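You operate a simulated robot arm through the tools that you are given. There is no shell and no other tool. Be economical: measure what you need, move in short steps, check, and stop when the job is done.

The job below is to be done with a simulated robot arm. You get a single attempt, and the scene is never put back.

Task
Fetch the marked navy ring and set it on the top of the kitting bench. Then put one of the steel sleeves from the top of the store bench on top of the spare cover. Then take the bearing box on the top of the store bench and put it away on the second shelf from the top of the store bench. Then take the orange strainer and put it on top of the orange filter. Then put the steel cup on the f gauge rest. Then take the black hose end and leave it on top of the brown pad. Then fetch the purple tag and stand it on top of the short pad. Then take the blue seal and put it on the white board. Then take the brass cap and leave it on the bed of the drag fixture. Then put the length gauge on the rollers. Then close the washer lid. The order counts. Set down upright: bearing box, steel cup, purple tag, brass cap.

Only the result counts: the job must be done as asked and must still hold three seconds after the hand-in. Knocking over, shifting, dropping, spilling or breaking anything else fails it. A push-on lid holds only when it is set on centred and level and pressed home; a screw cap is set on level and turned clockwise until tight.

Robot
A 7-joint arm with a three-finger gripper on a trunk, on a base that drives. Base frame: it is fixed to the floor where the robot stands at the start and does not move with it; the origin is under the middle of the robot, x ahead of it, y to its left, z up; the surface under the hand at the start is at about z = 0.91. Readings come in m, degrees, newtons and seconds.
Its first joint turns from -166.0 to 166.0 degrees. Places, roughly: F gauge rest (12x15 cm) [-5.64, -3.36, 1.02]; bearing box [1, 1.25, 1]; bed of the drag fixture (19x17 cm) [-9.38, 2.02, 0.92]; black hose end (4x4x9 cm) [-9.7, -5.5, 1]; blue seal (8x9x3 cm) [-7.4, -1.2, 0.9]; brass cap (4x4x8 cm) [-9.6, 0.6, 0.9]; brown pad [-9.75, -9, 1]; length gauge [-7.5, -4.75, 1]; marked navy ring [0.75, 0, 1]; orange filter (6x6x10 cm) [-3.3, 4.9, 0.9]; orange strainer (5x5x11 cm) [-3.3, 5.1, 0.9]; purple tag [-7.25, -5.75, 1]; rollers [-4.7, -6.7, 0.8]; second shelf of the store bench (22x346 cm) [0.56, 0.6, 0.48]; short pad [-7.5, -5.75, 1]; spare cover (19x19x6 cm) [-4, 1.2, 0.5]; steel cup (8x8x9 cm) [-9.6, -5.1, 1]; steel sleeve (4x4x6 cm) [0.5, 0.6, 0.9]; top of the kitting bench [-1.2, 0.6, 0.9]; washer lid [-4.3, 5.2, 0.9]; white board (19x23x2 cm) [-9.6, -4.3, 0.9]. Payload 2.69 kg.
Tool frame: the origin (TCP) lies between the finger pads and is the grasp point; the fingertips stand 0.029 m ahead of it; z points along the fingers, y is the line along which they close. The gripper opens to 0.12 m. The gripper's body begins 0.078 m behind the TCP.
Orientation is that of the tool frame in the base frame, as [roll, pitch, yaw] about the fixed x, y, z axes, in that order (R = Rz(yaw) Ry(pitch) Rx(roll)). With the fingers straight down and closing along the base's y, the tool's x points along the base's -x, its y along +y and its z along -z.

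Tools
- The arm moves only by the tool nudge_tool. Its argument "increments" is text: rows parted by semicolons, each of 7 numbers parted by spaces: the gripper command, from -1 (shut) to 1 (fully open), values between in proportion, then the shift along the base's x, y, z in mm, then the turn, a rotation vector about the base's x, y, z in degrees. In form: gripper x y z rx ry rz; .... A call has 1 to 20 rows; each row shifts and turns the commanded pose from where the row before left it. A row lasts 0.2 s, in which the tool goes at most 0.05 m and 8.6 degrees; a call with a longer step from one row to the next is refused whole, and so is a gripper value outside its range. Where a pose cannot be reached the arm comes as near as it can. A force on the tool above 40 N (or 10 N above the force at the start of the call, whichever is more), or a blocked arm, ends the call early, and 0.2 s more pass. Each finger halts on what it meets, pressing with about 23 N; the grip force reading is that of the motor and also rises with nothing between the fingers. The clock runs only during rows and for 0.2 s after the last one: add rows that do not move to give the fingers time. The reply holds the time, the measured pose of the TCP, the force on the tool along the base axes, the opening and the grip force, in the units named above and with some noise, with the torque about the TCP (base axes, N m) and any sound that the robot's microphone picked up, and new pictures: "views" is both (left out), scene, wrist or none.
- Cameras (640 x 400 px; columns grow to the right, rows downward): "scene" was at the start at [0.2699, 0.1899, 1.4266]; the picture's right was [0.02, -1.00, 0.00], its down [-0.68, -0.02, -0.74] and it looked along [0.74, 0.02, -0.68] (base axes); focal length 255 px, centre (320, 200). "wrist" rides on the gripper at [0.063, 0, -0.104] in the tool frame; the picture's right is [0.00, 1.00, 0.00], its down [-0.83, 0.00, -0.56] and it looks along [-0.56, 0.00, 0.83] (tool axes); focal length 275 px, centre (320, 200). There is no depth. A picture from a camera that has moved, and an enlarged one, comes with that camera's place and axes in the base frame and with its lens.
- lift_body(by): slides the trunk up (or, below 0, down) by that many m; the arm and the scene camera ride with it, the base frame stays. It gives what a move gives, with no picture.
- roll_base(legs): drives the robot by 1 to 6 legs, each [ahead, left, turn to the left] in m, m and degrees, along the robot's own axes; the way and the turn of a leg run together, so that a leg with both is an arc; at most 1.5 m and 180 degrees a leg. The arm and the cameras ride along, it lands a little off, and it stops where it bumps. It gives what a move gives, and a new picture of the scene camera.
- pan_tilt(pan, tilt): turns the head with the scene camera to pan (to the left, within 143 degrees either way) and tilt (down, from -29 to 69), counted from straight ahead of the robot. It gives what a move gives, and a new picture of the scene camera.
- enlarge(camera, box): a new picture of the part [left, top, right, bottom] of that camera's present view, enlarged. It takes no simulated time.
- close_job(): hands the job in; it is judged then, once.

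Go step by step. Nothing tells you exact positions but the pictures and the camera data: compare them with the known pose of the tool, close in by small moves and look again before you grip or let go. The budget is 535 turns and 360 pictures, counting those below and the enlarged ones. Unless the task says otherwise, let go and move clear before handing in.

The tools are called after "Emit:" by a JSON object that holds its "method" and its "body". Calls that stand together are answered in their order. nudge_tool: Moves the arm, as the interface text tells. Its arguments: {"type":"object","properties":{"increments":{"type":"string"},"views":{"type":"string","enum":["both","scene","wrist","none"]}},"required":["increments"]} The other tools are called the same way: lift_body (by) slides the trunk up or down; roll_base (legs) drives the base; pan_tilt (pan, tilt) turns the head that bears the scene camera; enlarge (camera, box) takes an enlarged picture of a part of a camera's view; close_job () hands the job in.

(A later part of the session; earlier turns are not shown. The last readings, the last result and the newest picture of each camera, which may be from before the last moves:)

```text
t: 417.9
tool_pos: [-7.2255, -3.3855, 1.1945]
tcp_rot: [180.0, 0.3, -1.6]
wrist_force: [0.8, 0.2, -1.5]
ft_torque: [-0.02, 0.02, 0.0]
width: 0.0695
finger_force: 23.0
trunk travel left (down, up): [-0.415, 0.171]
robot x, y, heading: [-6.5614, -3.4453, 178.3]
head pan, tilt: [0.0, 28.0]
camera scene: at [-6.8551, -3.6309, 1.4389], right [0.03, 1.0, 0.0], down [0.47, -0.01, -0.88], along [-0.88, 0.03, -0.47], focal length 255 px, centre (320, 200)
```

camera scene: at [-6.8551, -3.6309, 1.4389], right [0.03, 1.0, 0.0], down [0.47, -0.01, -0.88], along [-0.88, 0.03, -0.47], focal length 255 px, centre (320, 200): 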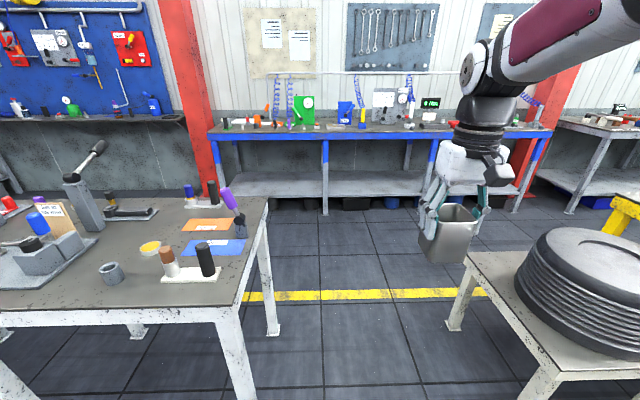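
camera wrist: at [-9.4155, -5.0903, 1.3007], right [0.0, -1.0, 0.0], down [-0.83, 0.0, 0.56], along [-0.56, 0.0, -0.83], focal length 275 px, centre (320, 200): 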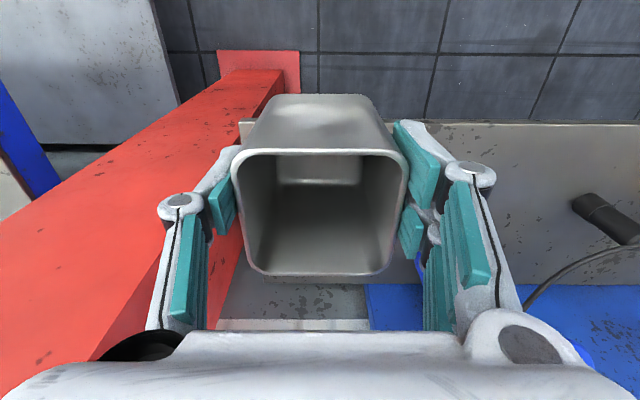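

Emit:
{"method": "roll_base", "body": {"legs": [[-0.12, 0, 0], [0, 0, -135]]}}

Emit:
{"method": "pan_tilt", "body": {"pan": -40, "tilt": 30}}

```text
t: 424.7
tool_pos: [-5.928, -3.0259, 1.1955]
tcp_rot: [-180.0, 0.2, -136.6]
wrist_force: [0.0, -0.2, -1.6]
ft_torque: [0.0, 0.03, 0.0]
width: 0.0695
finger_force: 23.4
trunk travel left (down, up): [-0.415, 0.171]
robot x, y, heading: [-6.4391, -3.4524, 43.5]
head pan, tilt: [0.0, 28.0]
camera scene: at [-6.3635, -3.1185, 1.439], right [0.69, -0.73, 0.0], down [-0.34, -0.32, -0.88], along [0.64, 0.61, -0.47], focal length 255 px, centre (320, 200)
```

scene: 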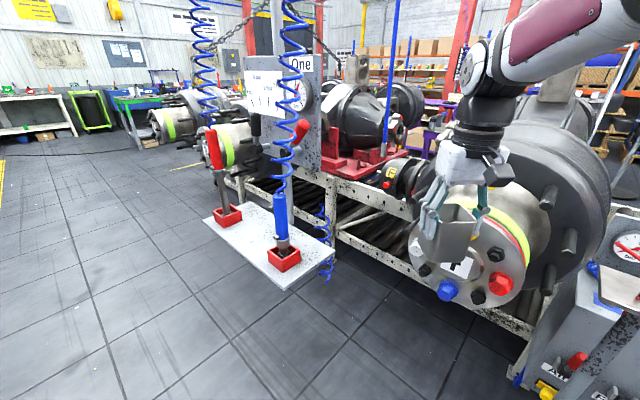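

```text
t: 425.8
tool_pos: [-5.9279, -3.0265, 1.195]
tcp_rot: [-180.0, 0.2, -136.6]
wrist_force: [0.1, -0.5, -1.6]
ft_torque: [-0.01, -0.04, 0.01]
width: 0.0696
finger_force: 23.2
trunk travel left (down, up): [-0.415, 0.171]
robot x, y, heading: [-6.4407, -3.4486, 43.1]
head pan, tilt: [-40.0, 30.0]
camera scene: at [-6.3397, -3.1758, 1.4358], right [0.06, -1.0, 0.0], down [-0.5, -0.03, -0.87], along [0.86, 0.05, -0.5], focal length 255 px, centre (320, 200)
```

scene: 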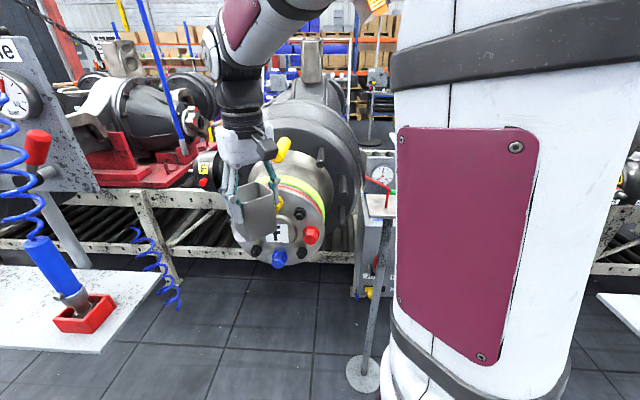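

The gauge rest is the post with a small platform at about (-5.62, -3.35). Raise the hand and turn to face it.

Emit:
{"method": "nudge_tool", "body": {"increments": "-1 -10 -10 40 0 0 0;-1 -10 -10 40 0 0 0;-1 0 0 20 0 0 0;-1 0 0 0 0 0 0", "views": "none"}}

Emit:
{"method": "roll_base", "body": {"legs": [[-0.05, 0, -43.5]]}}

Emit:
{"method": "pan_tilt", "body": {"pan": 0, "tilt": 38}}

```text
t: 426.8
tool_pos: [-5.9475, -3.0474, 1.2965]
tcp_rot: [179.9, 0.3, -136.5]
wrist_force: [0.0, 0.5, -1.5]
ft_torque: [-0.05, 0.03, 0.02]
width: 0.0698
finger_force: 22.8
trunk travel left (down, up): [-0.415, 0.171]
robot x, y, heading: [-6.4405, -3.4546, 43.6]
head pan, tilt: [-40.0, 30.0]
```

```text
t: 429.2
tool_pos: [-5.8516, -3.5226, 1.2979]
tcp_rot: [-180.0, 0.2, 179.0]
wrist_force: [0.9, 1.2, -0.4]
ft_torque: [-0.02, -0.01, 0.01]
width: 0.0696
finger_force: 23.0
trunk travel left (down, up): [-0.415, 0.171]
robot x, y, heading: [-6.4882, -3.4675, -0.8]
head pan, tilt: [-40.0, 30.0]
camera scene: at [-6.2215, -3.3434, 1.4358], right [-0.66, -0.76, 0.0], down [-0.38, 0.33, -0.87], along [0.65, -0.57, -0.5], focal length 255 px, centre (320, 200)
```

scene: 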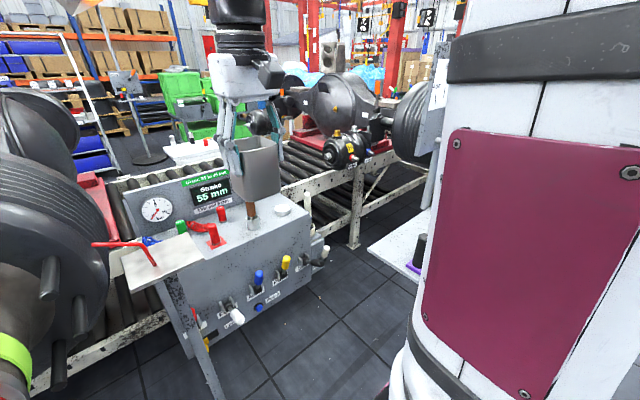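

```text
t: 430.3
tool_pos: [-5.8507, -3.5227, 1.2959]
tcp_rot: [-180.0, 0.2, 179.2]
wrist_force: [-1.1, 0.1, -1.1]
ft_torque: [-0.01, 0.03, 0.0]
width: 0.0696
finger_force: 22.7
trunk travel left (down, up): [-0.415, 0.171]
robot x, y, heading: [-6.4881, -3.469, -0.8]
head pan, tilt: [0.0, 38.0]
camera scene: at [-6.2035, -3.2856, 1.4234], right [-0.02, -1.0, 0.0], down [-0.62, 0.01, -0.79], along [0.79, -0.01, -0.62], focal length 255 px, centre (320, 200)
```

scene: 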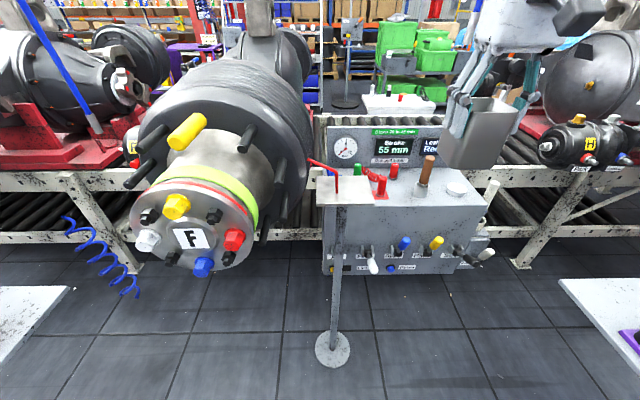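

Emit:
{"method": "enlarge", "body": {"camera": "scene", "box": [280, 130, 440, 240]}}

```text
3.64 times, centred on (360, 185) of scene
camera zoom: at [-6.2035, -3.2856, 1.4234], right [-0.02, -1.0, 0.0], down [-0.62, 0.01, -0.79], along [0.79, -0.01, -0.62], focal length 927 px, centre (174, 254)
```

zoom: 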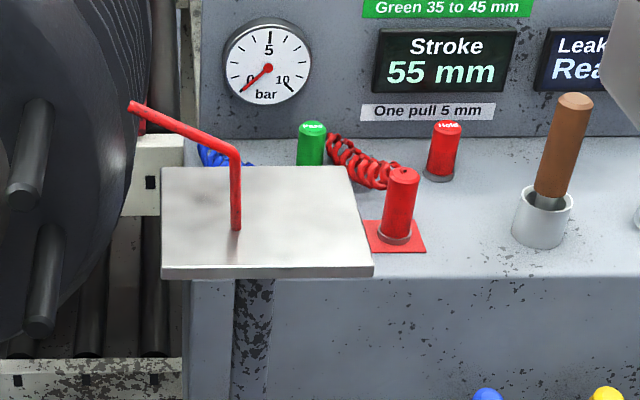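

The rest is a plate (x -5.70…-5.58, y -3.285…-3.435) with a bent red rod standing at (-5.66,-3.337). I'll place the cup on the free right part at (-5.64,-3.392), and rotate the gripper 90° so that the fingers open along x, away from the rod.

Emit:
{"method": "nudge_tool", "body": {"increments": "-1 0 0 0 0 0 8.3;-1 0 0 0 0 0 8.3;-1 0 0 0 0 0 8.3;-1 0 0 0 0 0 8.3;-1 0 0 0 0 0 8.3;-1 0 0 0 0 0 8.3;-1 0 0 0 0 0 8.3;-1 0 0 0 0 0 8.3;-1 0 0 0 0 0 8.3;-1 0 0 0 0 0 8.3;-1 0 0 0 0 0 8.0;-1 0 0 0 0 0 0", "views": "both"}}

```text
t: 432.9
tool_pos: [-5.8503, -3.5234, 1.2964]
tcp_rot: [180.0, 0.1, -89.6]
wrist_force: [0.1, 0.5, -1.1]
ft_torque: [-0.03, 0.06, -0.03]
width: 0.0699
finger_force: 22.9
trunk travel left (down, up): [-0.415, 0.171]
robot x, y, heading: [-6.4898, -3.4686, -0.9]
head pan, tilt: [0.0, 38.0]
camera scene: at [-6.2035, -3.2856, 1.4234], right [-0.02, -1.0, 0.0], down [-0.62, 0.01, -0.79], along [0.79, -0.01, -0.62], focal length 255 px, centre (320, 200)
camera wrist: at [-5.8509, -3.586, 1.4013], right [-1.0, -0.01, 0.0], down [-0.01, 0.83, 0.56], along [-0.01, 0.56, -0.83], focal length 275 px, centre (320, 200)
```

scene: 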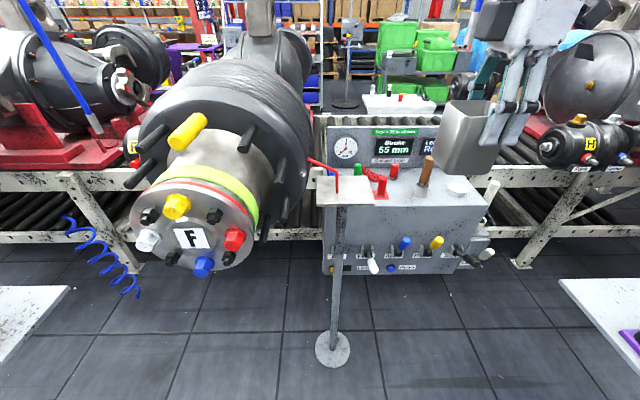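
wrist: 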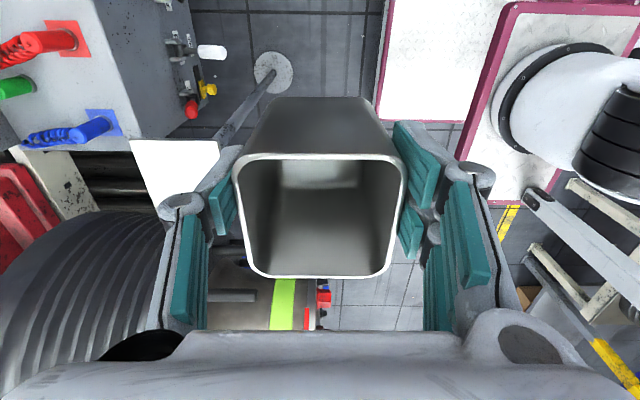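

Emit:
{"method": "nudge_tool", "body": {"increments": "-1 40 24 0 0 0 -0.4;-1 40 24 0 0 0 0;-1 40 24 -10 0 0 0;-1 40 24 -15 0 0 0;-1 40 24 -15 0 0 0;-1 10 11 -20 0 0 0;-1 0 0 0 0 0 0", "views": "both"}}

Emit:
{"method": "enlarge", "body": {"camera": "scene", "box": [280, 110, 440, 220]}}

```text
t: 434.5
tool_pos: [-5.6408, -3.3927, 1.238]
tcp_rot: [179.9, 0.1, -90.3]
wrist_force: [0.0, 0.0, -0.3]
ft_torque: [0.02, -0.05, 0.0]
width: 0.0698
finger_force: 22.6
trunk travel left (down, up): [-0.415, 0.171]
robot x, y, heading: [-6.4879, -3.4685, -1.1]
head pan, tilt: [0.0, 38.0]
camera scene: at [-6.2034, -3.2855, 1.4234], right [-0.02, -1.0, 0.0], down [-0.62, 0.01, -0.79], along [0.79, -0.01, -0.62], focal length 255 px, centre (320, 200)
camera wrist: at [-5.6404, -3.4556, 1.343], right [-1.0, 0.0, 0.0], down [0.0, 0.83, 0.56], along [0.0, 0.56, -0.83], focal length 275 px, centre (320, 200)
```

scene: 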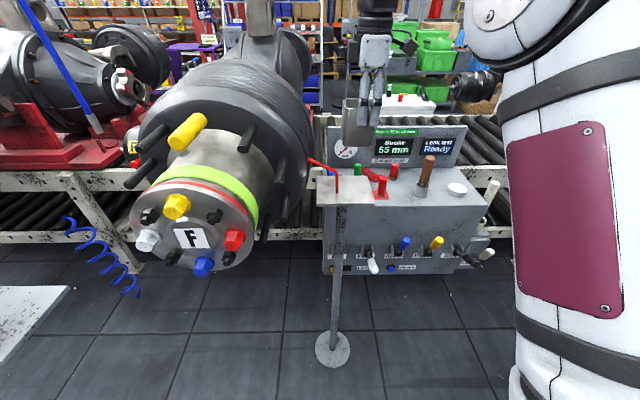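
wrist: 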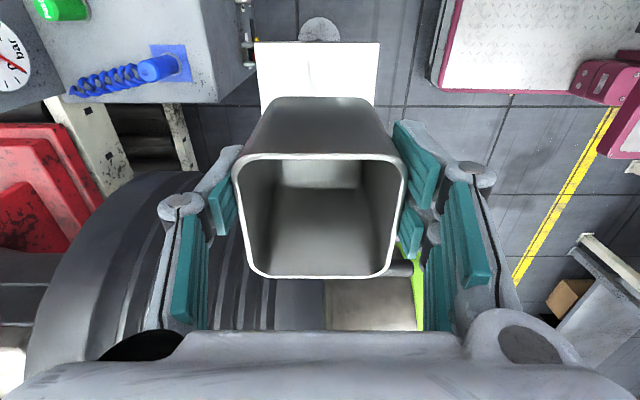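

```text
3.64 times, centred on (360, 165) of scene
camera zoom: at [-6.2034, -3.2855, 1.4234], right [-0.02, -1.0, 0.0], down [-0.62, 0.01, -0.79], along [0.79, -0.01, -0.62], focal length 927 px, centre (174, 327)
```

zoom: 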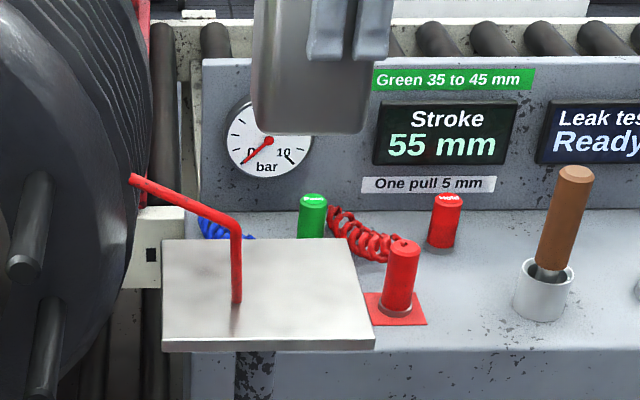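

Plate edges confirm; I'm centred. Lower to just above the plate.

Emit:
{"method": "nudge_tool", "body": {"increments": "-1 1 0 -40 0 0 0;-1 1 0 -40 0 0 0;-1 0 0 -35 0 0 0;-1 0 0 -20 0 0 0;-1 0 0 0 0 0 0", "views": "both"}}

Emit:
{"method": "enlarge", "body": {"camera": "scene", "box": [280, 130, 440, 240]}}

```text
t: 435.7
tool_pos: [-5.6418, -3.3925, 1.1029]
tcp_rot: [179.9, 0.2, -90.3]
wrist_force: [-0.6, 0.2, -0.8]
ft_torque: [-0.02, 0.03, -0.03]
width: 0.0695
finger_force: 22.9
trunk travel left (down, up): [-0.415, 0.171]
robot x, y, heading: [-6.4866, -3.4701, -1.0]
head pan, tilt: [0.0, 38.0]
camera scene: at [-6.2034, -3.2855, 1.4234], right [-0.02, -1.0, 0.0], down [-0.62, 0.01, -0.79], along [0.79, -0.01, -0.62], focal length 255 px, centre (320, 200)
camera wrist: at [-5.6413, -3.456, 1.2075], right [-1.0, 0.0, 0.0], down [0.0, 0.83, 0.56], along [0.0, 0.56, -0.83], focal length 275 px, centre (320, 200)
```

scene: 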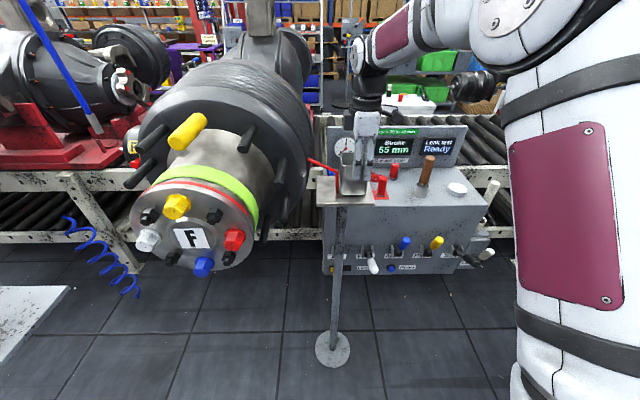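
wrist: 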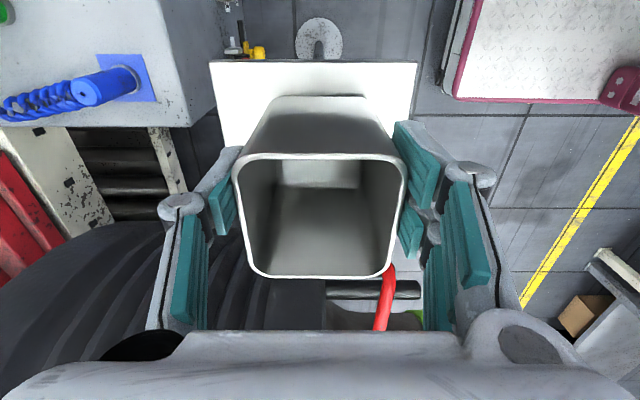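

```text
3.64 times, centred on (360, 185) of scene
camera zoom: at [-6.2034, -3.2855, 1.4234], right [-0.02, -1.0, 0.0], down [-0.62, 0.01, -0.79], along [0.79, -0.01, -0.62], focal length 927 px, centre (174, 254)
```

zoom: 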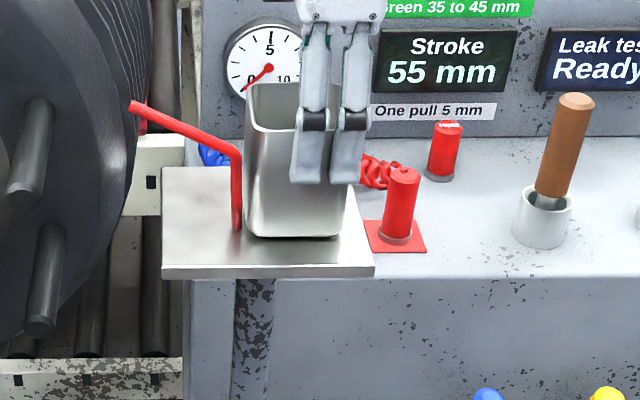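

Emit:
{"method": "nudge_tool", "body": {"increments": "-1 0 0 -6 0 0 0;-1 0 0 -4 0 0 0;-1 0 0 -2 0 0 0;-1 0 0 -2 0 0 0;-1 0 0 0 0 0 0", "views": "none"}}

```text
t: 436.9
tool_pos: [-5.6391, -3.3917, 1.0863]
tcp_rot: [179.9, 0.2, -90.3]
wrist_force: [-6.0, -0.1, 15.8]
ft_torque: [0.04, 0.19, 0.04]
width: 0.0699
finger_force: 23.0
trunk travel left (down, up): [-0.415, 0.171]
robot x, y, heading: [-6.4857, -3.4694, -0.9]
head pan, tilt: [0.0, 38.0]
```

Emit:
{"method": "nudge_tool", "body": {"increments": "-1 0 0 1 0 0 0;-0.1 0 0 0 0 0 0;0.2 0 0 0 0 0 0;0.5 0 0 0 0 0 0;0.5 0 0 15 0 0 0;0.5 0 -2 40 0 0 0;0.5 0 -3 45 0 0 0;0.5 0 -5 45 0 0 0;0.5 -20 -10 40 0 0 0;0.5 0 0 0 0 0 0", "views": "both"}}

Emit:
{"method": "enlarge", "body": {"camera": "scene", "box": [280, 130, 440, 240]}}

```text
t: 439.1
tool_pos: [-5.6631, -3.4095, 1.2745]
tcp_rot: [-180.0, 0.2, -90.3]
wrist_force: [-1.4, 0.4, -0.6]
ft_torque: [-0.01, 0.04, -0.02]
width: 0.0899
finger_force: 0.0
trunk travel left (down, up): [-0.415, 0.171]
robot x, y, heading: [-6.489, -3.4701, -1.0]
head pan, tilt: [0.0, 38.0]
camera scene: at [-6.2035, -3.2855, 1.4234], right [-0.02, -1.0, 0.0], down [-0.62, 0.01, -0.79], along [0.79, -0.01, -0.62], focal length 255 px, centre (320, 200)
camera wrist: at [-5.6627, -3.4734, 1.3798], right [-1.0, 0.0, 0.0], down [0.0, 0.83, 0.56], along [0.0, 0.56, -0.83], focal length 275 px, centre (320, 200)
```

scene: 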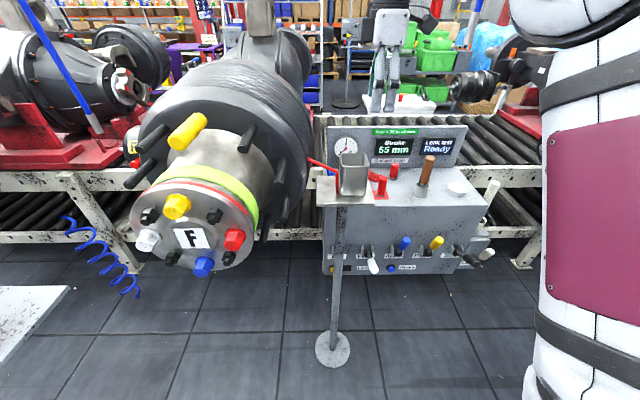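
wrist: 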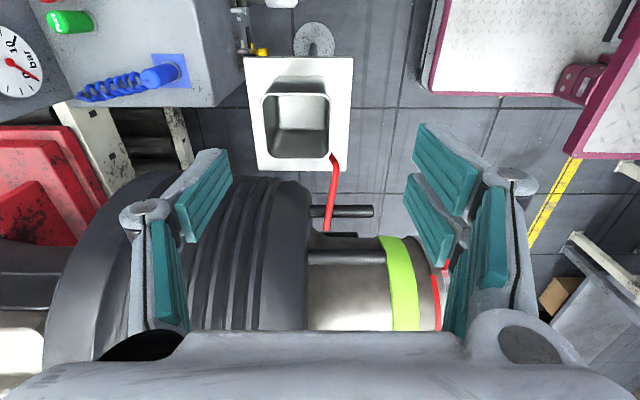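

```text
3.64 times, centred on (360, 185) of scene
camera zoom: at [-6.2035, -3.2855, 1.4234], right [-0.02, -1.0, 0.0], down [-0.62, 0.01, -0.79], along [0.79, -0.01, -0.62], focal length 927 px, centre (174, 254)
```

zoom: 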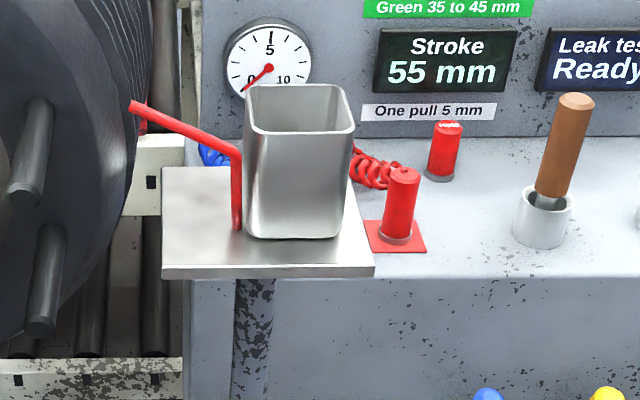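

The steel cup stands on the rest. Next: the black hose end on the ledge. Retract, rotate the gripper back, then drive west again.

Emit:
{"method": "nudge_tool", "body": {"increments": "0.2 -45 0 0 0 0 0;0.2 -45 0 0 0 0 0;0.2 -45 0 0 0 0 -8;0.2 -40 0 0 0 0 -8;0.2 0 0 -10 0 0 -8;0.2 0 0 -10 0 0 -8;0.2 0 0 -10 0 0 -8;0.2 0 0 -10 0 0 -8;0.2 0 0 -10 0 0 -8;0.2 0 0 0 0 0 -8;0.2 0 0 0 0 0 -8;0.2 0 0 0 0 0 -8;0.2 0 0 0 0 0 -8;0.2 0 0 0 0 0 -2;0.2 0 0 0 0 0 0", "views": "none"}}

Emit:
{"method": "roll_base", "body": {"legs": [[0, 0, 180], [0, -0.14, 0], [1.0, 0, 0], [0.95, 0, 0]]}}

```text
t: 442.3
tool_pos: [-5.8339, -3.4118, 1.2244]
tcp_rot: [-180.0, 0.2, 179.7]
wrist_force: [-0.4, 0.4, -1.1]
ft_torque: [-0.02, 0.0, 0.02]
width: 0.0719
finger_force: 0.1
trunk travel left (down, up): [-0.415, 0.171]
robot x, y, heading: [-6.4868, -3.4669, -1.3]
head pan, tilt: [0.0, 38.0]
```

```text
t: 460.1
tool_pos: [-9.0518, -3.3318, 1.2227]
tcp_rot: [-180.0, 0.2, -0.9]
wrist_force: [0.3, 0.0, -0.1]
ft_torque: [0.0, -0.01, 0.01]
width: 0.0721
finger_force: 0.1
trunk travel left (down, up): [-0.415, 0.171]
robot x, y, heading: [-8.4004, -3.283, 178.3]
head pan, tilt: [0.0, 38.0]
camera scene: at [-8.6859, -3.467, 1.4234], right [0.03, 1.0, 0.0], down [0.62, -0.02, -0.79], along [-0.79, 0.02, -0.62], focal length 255 px, centre (320, 200)
```

scene: 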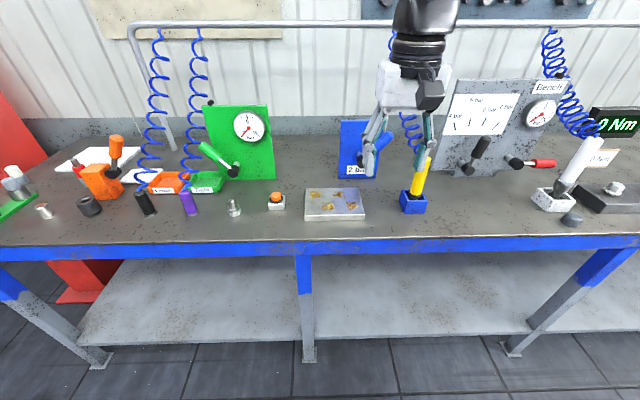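

Emit:
{"method": "roll_base", "body": {"legs": [[0, 0, 1.7], [0, 1.1, 0], [0, 1.1, 0]]}}

Emit:
{"method": "pan_tilt", "body": {"pan": 0, "tilt": 30}}

```text
t: 471.6
tool_pos: [-9.026, -5.6137, 1.2229]
tcp_rot: [-179.9, 0.2, 1.9]
wrist_force: [-0.4, 0.3, 0.7]
ft_torque: [0.01, -0.01, 0.02]
width: 0.0722
finger_force: 0.0
trunk travel left (down, up): [-0.415, 0.171]
robot x, y, heading: [-8.3772, -5.5308, -179.0]
head pan, tilt: [0.0, 38.0]
camera scene: at [-8.6551, -5.7298, 1.4234], right [-0.02, 1.0, 0.0], down [0.62, 0.01, -0.79], along [-0.79, -0.02, -0.62], focal length 255 px, centre (320, 200)
```

scene: 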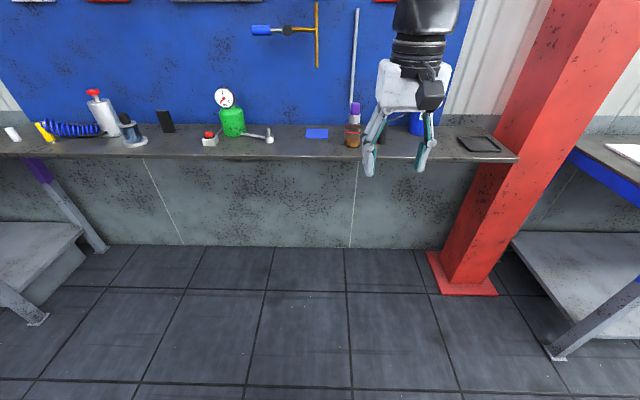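

```text
t: 472.3
tool_pos: [-9.026, -5.6129, 1.2234]
tcp_rot: [179.9, 0.2, 1.9]
wrist_force: [0.0, 0.2, 0.2]
ft_torque: [0.01, -0.01, 0.0]
width: 0.0722
finger_force: 0.1
trunk travel left (down, up): [-0.415, 0.171]
robot x, y, heading: [-8.383, -5.5344, -178.8]
head pan, tilt: [0.0, 30.0]
camera scene: at [-8.6592, -5.7299, 1.4357], right [-0.02, 1.0, 0.0], down [0.5, 0.01, -0.87], along [-0.87, -0.02, -0.5], focal length 255 px, centre (320, 200)
```

scene: 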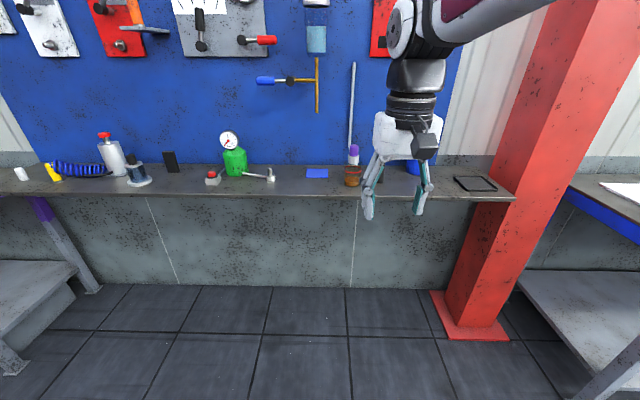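

Emit:
{"method": "roll_base", "body": {"legs": [[0, 0, -1.2], [0.42, 0, 0]]}}

Emit:
{"method": "enlarge", "body": {"camera": "scene", "box": [300, 120, 500, 240]}}

Emit:
{"method": "nudge_tool", "body": {"increments": "0.2 -40 20 0 0 0 -0.7;0.2 -40 20 0 0 0 0;0.2 -30 20 0 0 0 0;0.2 -30 20 0 0 0 0;0.2 0 0 0 0 0 0", "views": "wrist"}}

```text
t: 475.2
tool_pos: [-9.4465, -5.5916, 1.2229]
tcp_rot: [-180.0, 0.2, 0.2]
wrist_force: [-0.1, 0.7, 0.0]
ft_torque: [0.03, -0.03, 0.0]
width: 0.0721
finger_force: 0.1
trunk travel left (down, up): [-0.415, 0.171]
robot x, y, heading: [-8.7955, -5.5288, 179.2]
head pan, tilt: [0.0, 30.0]
camera scene: at [-9.0826, -5.7194, 1.4358], right [0.01, 1.0, 0.0], down [0.5, 0.0, -0.87], along [-0.87, 0.01, -0.5], focal length 255 px, centre (320, 200)
```

scene: 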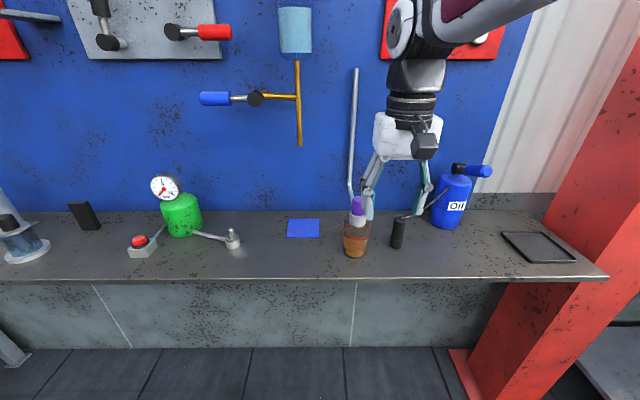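

```text
3.20 times, centred on (400, 180) of scene
camera zoom: at [-9.0826, -5.7194, 1.4358], right [0.01, 1.0, 0.0], down [0.5, 0.0, -0.87], along [-0.87, 0.01, -0.5], focal length 816 px, centre (64, 264)
```

zoom: 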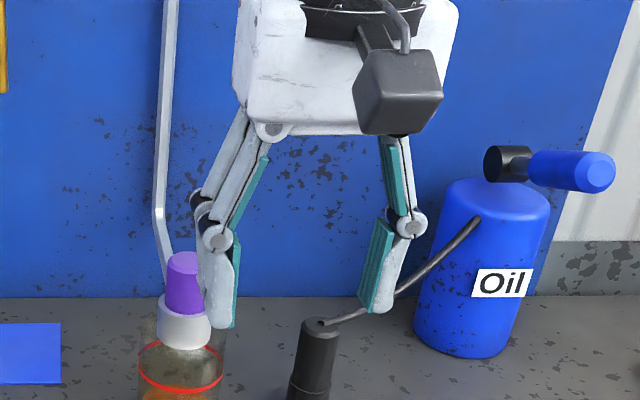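

```text
t: 476.4
tool_pos: [-9.5866, -5.5078, 1.2239]
tcp_rot: [-180.0, 0.2, -0.5]
wrist_force: [0.2, 0.1, 0.8]
ft_torque: [0.0, 0.01, 0.01]
width: 0.0721
finger_force: 0.1
trunk travel left (down, up): [-0.415, 0.171]
robot x, y, heading: [-8.797, -5.5272, 179.6]
head pan, tilt: [0.0, 30.0]
camera wrist: at [-9.5239, -5.5096, 1.3298], right [0.0, -1.0, 0.0], down [-0.83, 0.0, 0.56], along [-0.56, 0.0, -0.83], focal length 275 px, centre (320, 200)
```

wrist: 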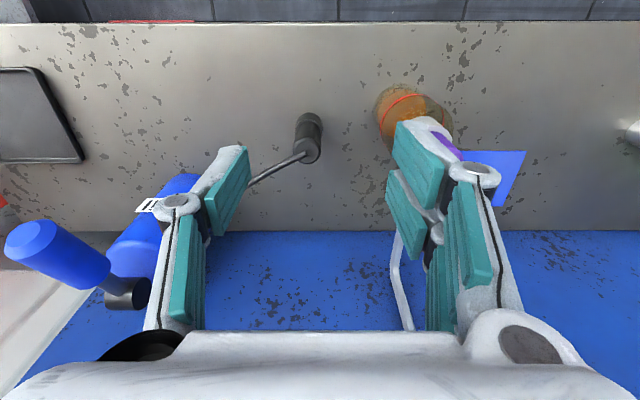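

The hose end stands at (-9.647, -5.495) with a thin hose leaving its top toward the oil can. I'll turn the gripper 90° so the fingers close along x, clear of the hose.

Emit:
{"method": "nudge_tool", "body": {"increments": "0.2 0 0 0 0 0 -8.2;0.2 0 0 0 0 0 -8.2;0.2 0 0 0 0 0 -8.2;0.2 0 0 0 0 0 -8.2;0.2 0 0 0 0 0 -8.2;0.2 0 0 0 0 0 -8.2;0.2 -10 0 0 0 0 -8.2;0.2 -10 0 0 0 0 -8.2;0.2 -10 4 0 0 0 -8.2;0.2 -15 4 -20 0 0 -8.2;0.2 -15 5 -30 0 0 -7.6;0.2 0 0 0 0 0 0", "views": "both"}}

```text
t: 479.0
tool_pos: [-9.6438, -5.4992, 1.1721]
tcp_rot: [-180.0, 0.2, -90.2]
wrist_force: [-0.3, 0.7, -0.8]
ft_torque: [0.0, -0.01, 0.01]
width: 0.0721
finger_force: 0.0
trunk travel left (down, up): [-0.415, 0.171]
robot x, y, heading: [-8.7961, -5.5292, 179.5]
head pan, tilt: [0.0, 30.0]
camera scene: at [-9.0825, -5.7194, 1.4358], right [0.01, 1.0, 0.0], down [0.5, 0.0, -0.87], along [-0.87, 0.01, -0.5], focal length 255 px, centre (320, 200)
camera wrist: at [-9.6446, -5.5626, 1.2777], right [-1.0, 0.0, 0.0], down [0.0, 0.83, 0.56], along [0.0, 0.56, -0.83], focal length 275 px, centre (320, 200)
```

scene: 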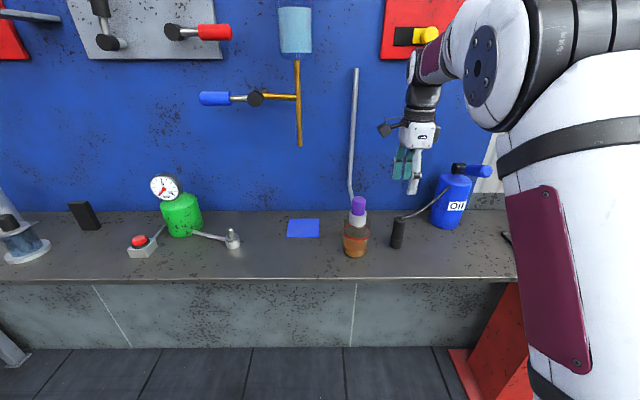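
wrist: 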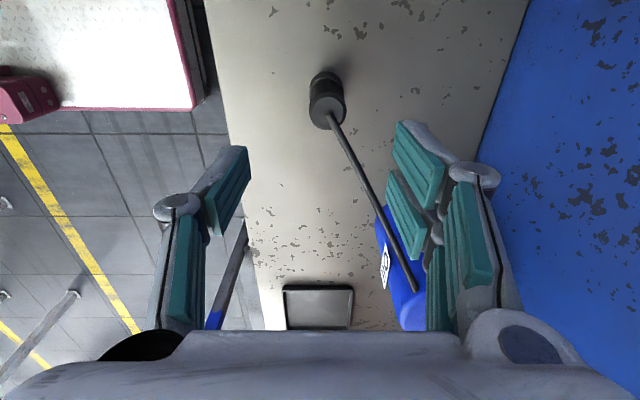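

Emit:
{"method": "nudge_tool", "body": {"increments": "0.2 -5 -3 -40 0 0 0;0.2 0 0 -40 0 0 0;0.2 0 0 -40 0 0 0;0.2 0 0 -38 0 0 0;0.2 0 0 0 0 0 0", "views": "both"}}

```text
t: 480.2
tool_pos: [-9.6526, -5.5044, 1.0132]
tcp_rot: [-180.0, 0.3, -90.3]
wrist_force: [0.5, -0.9, 0.1]
ft_torque: [0.04, 0.02, 0.0]
width: 0.072
finger_force: 0.1
trunk travel left (down, up): [-0.415, 0.171]
robot x, y, heading: [-8.7966, -5.5343, 179.6]
head pan, tilt: [0.0, 30.0]
camera scene: at [-9.0826, -5.7194, 1.4358], right [0.01, 1.0, 0.0], down [0.5, 0.0, -0.87], along [-0.87, 0.01, -0.5], focal length 255 px, centre (320, 200)
camera wrist: at [-9.6518, -5.5665, 1.1182], right [-1.0, 0.0, 0.0], down [0.0, 0.83, 0.56], along [0.0, 0.56, -0.83], focal length 275 px, centre (320, 200)
```

scene: 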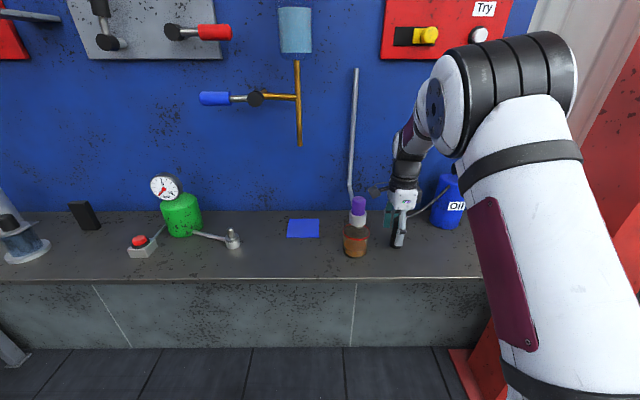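
wrist: 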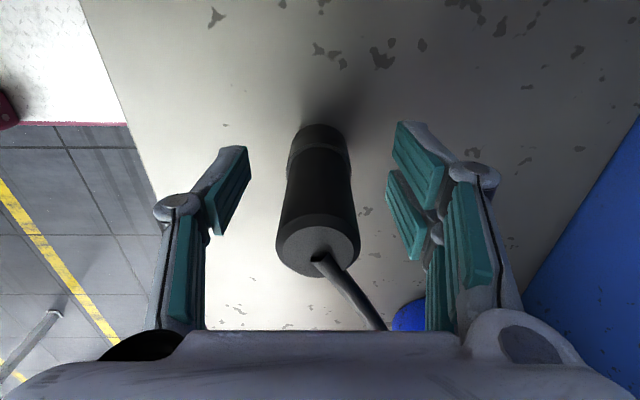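

Emit:
{"method": "nudge_tool", "body": {"increments": "-0.2 0 0 0 0 0 0;-1 0 0 0 0 0 0;-1 0 0 0 0 0 0;-1 0 0 0 0 0 0", "views": "none"}}

Emit:
{"method": "nudge_tool", "body": {"increments": "-1 0 0 10 0 0 0;-1 0 0 15 0 0 0;-1 0 0 15 0 0 0;-1 0 0 0 0 0 0", "views": "both"}}

```text
t: 481.2
tool_pos: [-9.652, -5.5037, 1.013]
tcp_rot: [180.0, 0.2, -90.1]
wrist_force: [0.2, -0.4, -0.7]
ft_torque: [-0.02, -0.02, 0.02]
width: 0.031
finger_force: 23.0
trunk travel left (down, up): [-0.415, 0.171]
robot x, y, heading: [-8.7954, -5.5306, 179.6]
head pan, tilt: [0.0, 30.0]
```

```text
t: 482.2
tool_pos: [-9.6519, -5.501, 1.055]
tcp_rot: [-180.0, 0.2, -90.1]
wrist_force: [-0.2, 0.0, -0.4]
ft_torque: [-0.01, 0.02, -0.02]
width: 0.031
finger_force: 23.3
trunk travel left (down, up): [-0.415, 0.171]
robot x, y, heading: [-8.7914, -5.5293, 179.5]
head pan, tilt: [0.0, 30.0]
camera scene: at [-9.0827, -5.7194, 1.4358], right [0.01, 1.0, 0.0], down [0.5, 0.0, -0.87], along [-0.87, 0.01, -0.5], focal length 255 px, centre (320, 200)
camera wrist: at [-9.6514, -5.5652, 1.1605], right [-1.0, 0.0, 0.0], down [0.0, 0.83, 0.56], along [0.0, 0.56, -0.83], focal length 275 px, centre (320, 200)
```

scene: 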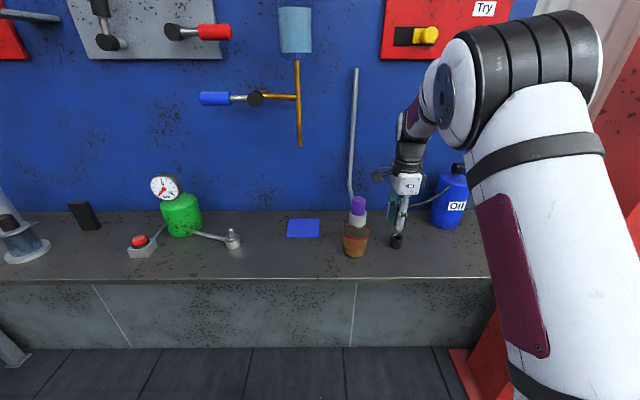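
wrist: 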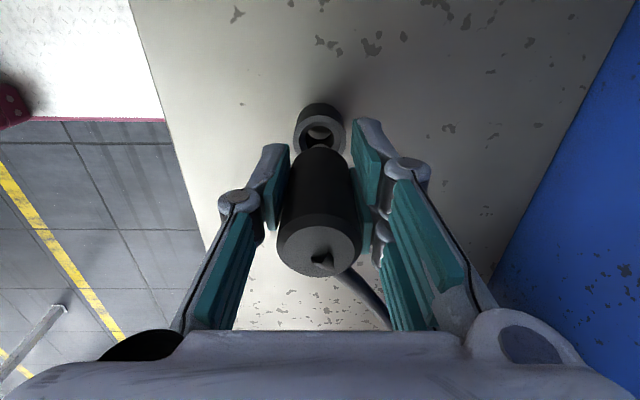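

A holder ring stays behind; the end came free without resistance. I'll lift more and move away a little, checking how the hose and oil can behave.

Emit:
{"method": "nudge_tool", "body": {"increments": "-1 0 0 30 0 0 0;-1 0 0 40 0 0 0;-1 0 -20 30 0 0 0;-1 30 -30 0 0 0 0;-1 0 0 0 0 0 0", "views": "scene"}}

Emit:
{"method": "enlarge", "body": {"camera": "scene", "box": [330, 120, 530, 260]}}

```text
t: 483.4
tool_pos: [-9.6202, -5.5493, 1.1551]
tcp_rot: [-180.0, 0.2, -90.1]
wrist_force: [-0.8, 0.4, -0.9]
ft_torque: [-0.02, -0.02, 0.04]
width: 0.0311
finger_force: 23.0
trunk travel left (down, up): [-0.415, 0.171]
robot x, y, heading: [-8.7947, -5.5296, 179.4]
head pan, tilt: [0.0, 30.0]
camera scene: at [-9.0827, -5.7194, 1.4358], right [0.01, 1.0, 0.0], down [0.5, 0.0, -0.87], along [-0.87, 0.01, -0.5], focal length 255 px, centre (320, 200)
```

scene: 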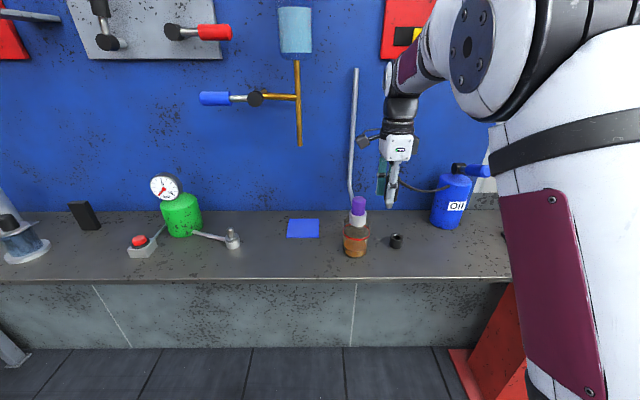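

```text
2.86 times, centred on (430, 190) of scene
camera zoom: at [-9.0827, -5.7194, 1.4358], right [0.01, 1.0, 0.0], down [0.5, 0.0, -0.87], along [-0.87, 0.01, -0.5], focal length 728 px, centre (6, 229)
```

zoom: 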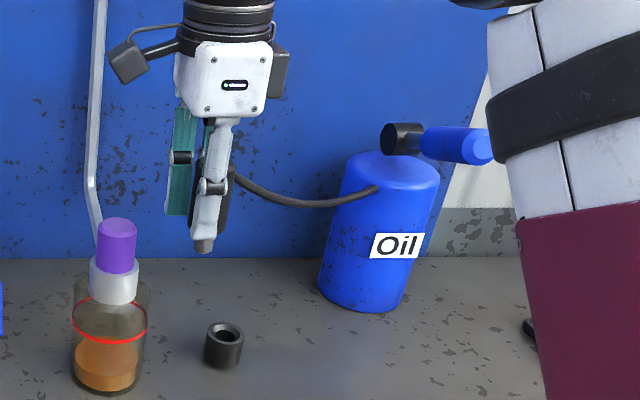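

The hose follows freely and the oil can stays put. I'll raise the hand, back off, and drive south in steps while watching the force and the hose.

Emit:
{"method": "nudge_tool", "body": {"increments": "-1 20 0 30 0 0 0;-1 30 0 30 0 0 0;-1 40 0 20 0 0 0;-1 40 0 20 0 0 0;-1 0 0 0 0 0 0", "views": "none"}}

Emit:
{"method": "roll_base", "body": {"legs": [[-0.35, 0, 0], [0, 0.5, 0]]}}

```text
t: 484.6
tool_pos: [-9.4901, -5.551, 1.2561]
tcp_rot: [-180.0, 0.2, -90.1]
wrist_force: [0.8, 1.0, -0.7]
ft_torque: [-0.02, 0.0, -0.01]
width: 0.0307
finger_force: 23.2
trunk travel left (down, up): [-0.415, 0.171]
robot x, y, heading: [-8.7958, -5.5323, 179.4]
head pan, tilt: [0.0, 30.0]
```

```text
t: 489.4
tool_pos: [-9.1458, -6.0588, 1.2552]
tcp_rot: [-180.0, 0.3, -90.0]
wrist_force: [0.2, 0.9, -1.0]
ft_torque: [0.04, 0.01, 0.0]
width: 0.031
finger_force: 22.9
trunk travel left (down, up): [-0.415, 0.171]
robot x, y, heading: [-8.4497, -6.0382, 179.4]
head pan, tilt: [0.0, 30.0]
camera scene: at [-8.7367, -6.2272, 1.4358], right [0.01, 1.0, 0.0], down [0.5, 0.0, -0.87], along [-0.87, 0.01, -0.5], focal length 255 px, centre (320, 200)
```

scene: 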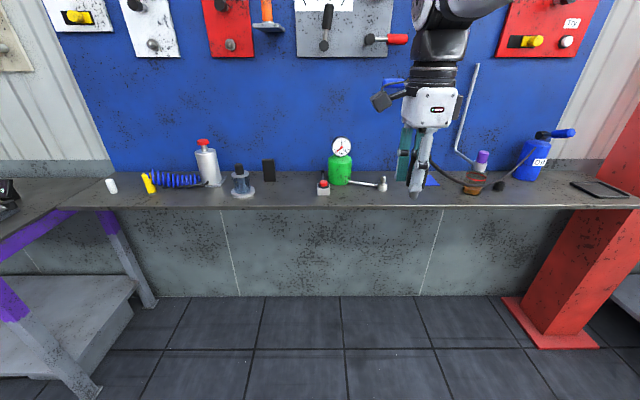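

Emit:
{"method": "enlarge", "body": {"camera": "scene", "box": [390, 110, 610, 230]}}

```text
2.91 times, centred on (500, 170) of scene
camera zoom: at [-8.7367, -6.2272, 1.4358], right [0.01, 1.0, 0.0], down [0.5, 0.0, -0.87], along [-0.87, 0.01, -0.5], focal length 742 px, centre (-204, 287)
```

zoom: 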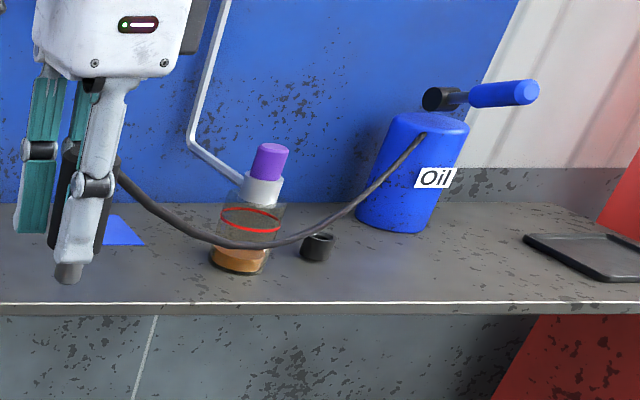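

Emit:
{"method": "roll_base", "body": {"legs": [[0, 0.35, 0]]}}

Emit:
{"method": "enlarge", "body": {"camera": "scene", "box": [390, 90, 640, 230]}}

```text
t: 491.7
tool_pos: [-9.1496, -6.409, 1.2568]
tcp_rot: [-180.0, 0.3, -91.1]
wrist_force: [-0.4, -1.0, -0.9]
ft_torque: [0.03, -0.02, -0.03]
width: 0.0311
finger_force: 22.9
trunk travel left (down, up): [-0.415, 0.171]
robot x, y, heading: [-8.4501, -6.399, 178.5]
head pan, tilt: [0.0, 30.0]
camera scene: at [-8.7456, -6.5842, 1.4358], right [0.02, 1.0, 0.0], down [0.5, -0.01, -0.87], along [-0.87, 0.02, -0.5], focal length 255 px, centre (320, 200)
```

scene: 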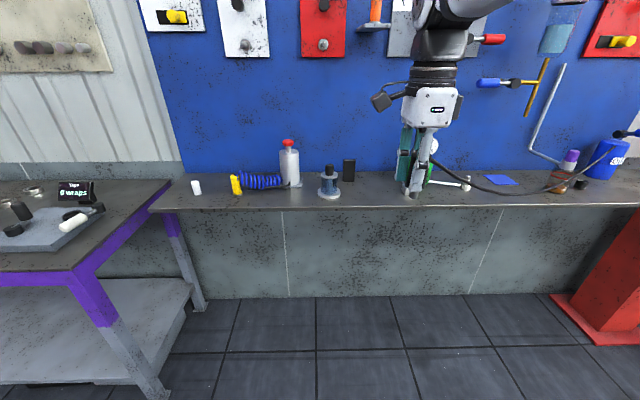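

```text
2.56 times, centred on (515, 160) of scene
camera zoom: at [-8.7456, -6.5842, 1.4358], right [0.02, 1.0, 0.0], down [0.5, -0.01, -0.87], along [-0.87, 0.02, -0.5], focal length 653 px, centre (-179, 302)
```

zoom: 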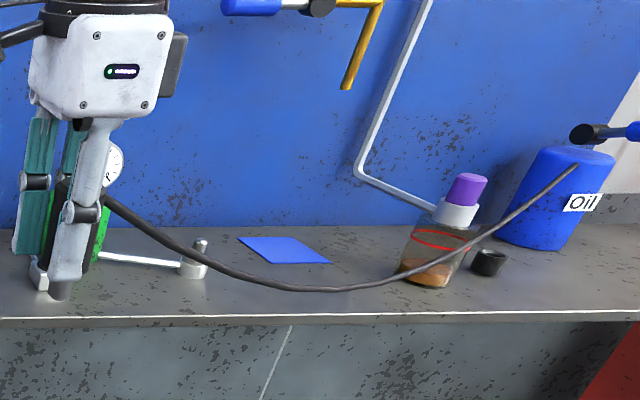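

No pull at all; the hose just extends. Continue south to the purple bench.

Emit:
{"method": "roll_base", "body": {"legs": [[0, 0, 1.5], [0, 1.2, 0]]}}

```text
t: 494.6
tool_pos: [-9.152, -6.7319, 1.2571]
tcp_rot: [179.9, 0.1, -88.5]
wrist_force: [0.0, 0.6, -0.8]
ft_torque: [0.01, -0.02, -0.03]
width: 0.0313
finger_force: 23.1
trunk travel left (down, up): [-0.415, 0.171]
robot x, y, heading: [-8.457, -6.6917, -179.3]
head pan, tilt: [0.0, 30.0]
stopped in leg 2: the robot was blocked; the commanded pose is now the measured one
camera scene: at [-8.7419, -6.8891, 1.4358], right [-0.01, 1.0, 0.0], down [0.5, 0.01, -0.87], along [-0.87, -0.01, -0.5], focal length 255 px, centre (320, 200)
```

scene: 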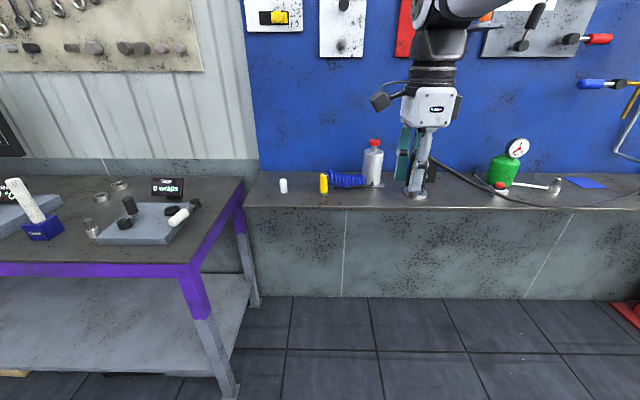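

Blocked by something on the left. Look that way.

Emit:
{"method": "pan_tilt", "body": {"pan": 90, "tilt": 40}}

Emit:
{"method": "pan_tilt", "body": {"pan": 135, "tilt": 40}}

```text
t: 496.2
tool_pos: [-9.1528, -6.7317, 1.2559]
tcp_rot: [180.0, 0.1, -88.6]
wrist_force: [0.7, 0.0, -0.9]
ft_torque: [-0.01, 0.0, -0.01]
width: 0.0314
finger_force: 22.8
trunk travel left (down, up): [-0.415, 0.171]
robot x, y, heading: [-8.4542, -6.693, -179.0]
head pan, tilt: [90.0, 40.0]
camera scene: at [-8.6503, -6.9729, 1.4204], right [-1.0, -0.01, 0.0], down [-0.01, 0.64, -0.77], along [0.01, -0.77, -0.64], focal length 255 px, centre (320, 200)
```

scene: 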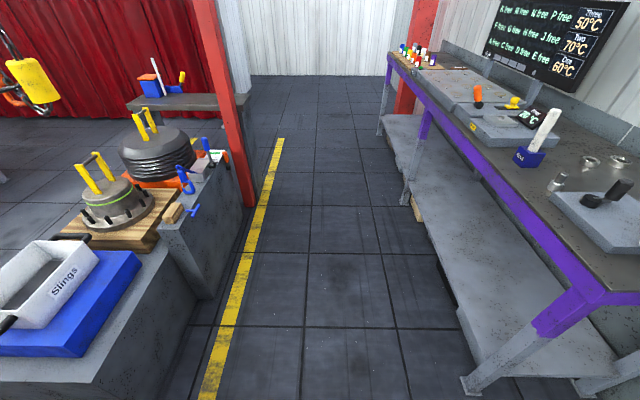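

```text
t: 497.4
tool_pos: [-9.1531, -6.7311, 1.2558]
tcp_rot: [-180.0, 0.1, -88.6]
wrist_force: [0.8, 0.0, -0.1]
ft_torque: [-0.01, 0.05, 0.01]
width: 0.0311
finger_force: 22.9
trunk travel left (down, up): [-0.415, 0.171]
robot x, y, heading: [-8.4582, -6.6929, -179.3]
head pan, tilt: [135.0, 40.0]
camera scene: at [-8.5905, -6.9472, 1.4204], right [-0.7, -0.72, 0.0], down [-0.46, 0.45, -0.77], along [0.55, -0.53, -0.64], focal length 255 px, centre (320, 200)
```

scene: 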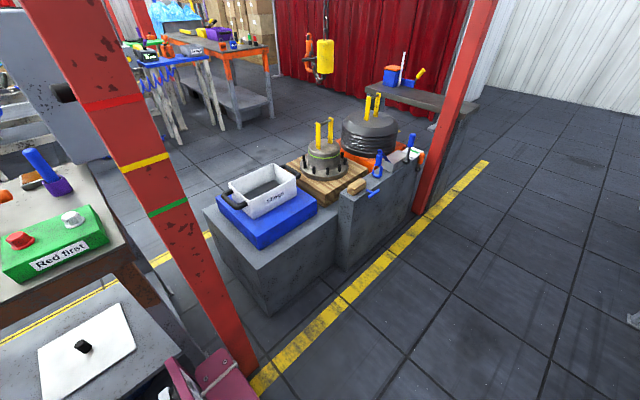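

A red post at (-8.06,-6.99) blocked the base. Pull the hand in, shift west by 0.24 m and continue.

Emit:
{"method": "nudge_tool", "body": {"increments": "-1 40 0 10 0 0 0;-1 40 0 10 0 0 0;-1 0 0 0 0 0 0", "views": "none"}}

Emit:
{"method": "roll_base", "body": {"legs": [[0.25, -0.03, -0.7], [0, 1.1, 0], [0, 1.1, 0]]}}

Emit:
{"method": "pan_tilt", "body": {"pan": 0, "tilt": 38}}

```text
t: 498.2
tool_pos: [-9.0728, -6.7326, 1.2779]
tcp_rot: [-179.9, 0.1, -88.6]
wrist_force: [0.2, 0.9, -2.3]
ft_torque: [0.0, -0.01, 0.01]
width: 0.031
finger_force: 22.8
trunk travel left (down, up): [-0.415, 0.171]
robot x, y, heading: [-8.459, -6.6956, -179.1]
head pan, tilt: [135.0, 40.0]
```

```text
t: 510.6
tool_pos: [-9.2369, -8.9663, 1.2786]
tcp_rot: [180.0, 0.1, -85.3]
wrist_force: [0.2, -0.1, -0.6]
ft_torque: [-0.01, 0.03, 0.04]
width: 0.0312
finger_force: 22.8
trunk travel left (down, up): [-0.415, 0.171]
robot x, y, heading: [-8.6263, -8.8946, -175.9]
head pan, tilt: [135.0, 40.0]
camera scene: at [-8.7431, -9.154, 1.4204], right [-0.66, -0.76, 0.0], down [-0.49, 0.42, -0.77], along [0.58, -0.5, -0.64], focal length 255 px, centre (320, 200)
```

scene: 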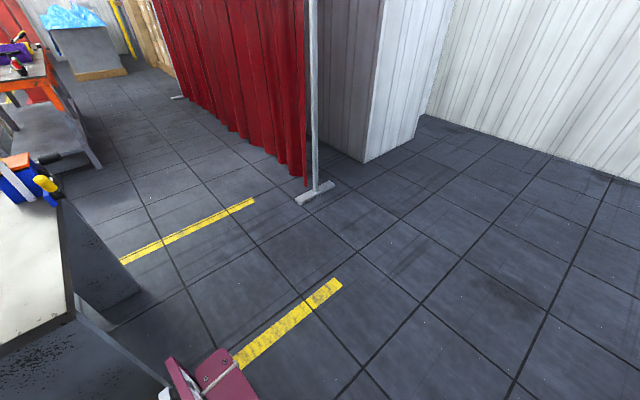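

```text
t: 512.8
tool_pos: [-9.2362, -8.9669, 1.2779]
tcp_rot: [-180.0, 0.2, -85.3]
wrist_force: [0.7, 0.1, -1.1]
ft_torque: [0.02, 0.01, -0.01]
width: 0.0311
finger_force: 22.9
trunk travel left (down, up): [-0.415, 0.171]
robot x, y, heading: [-8.6241, -8.8915, -175.8]
head pan, tilt: [0.0, 38.0]
camera scene: at [-8.8934, -9.1045, 1.4234], right [-0.07, 1.0, 0.0], down [0.61, 0.04, -0.79], along [-0.79, -0.06, -0.62], focal length 255 px, centre (320, 200)
```

scene: 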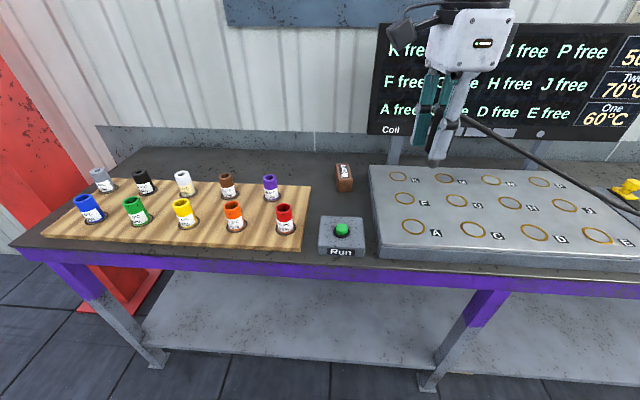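

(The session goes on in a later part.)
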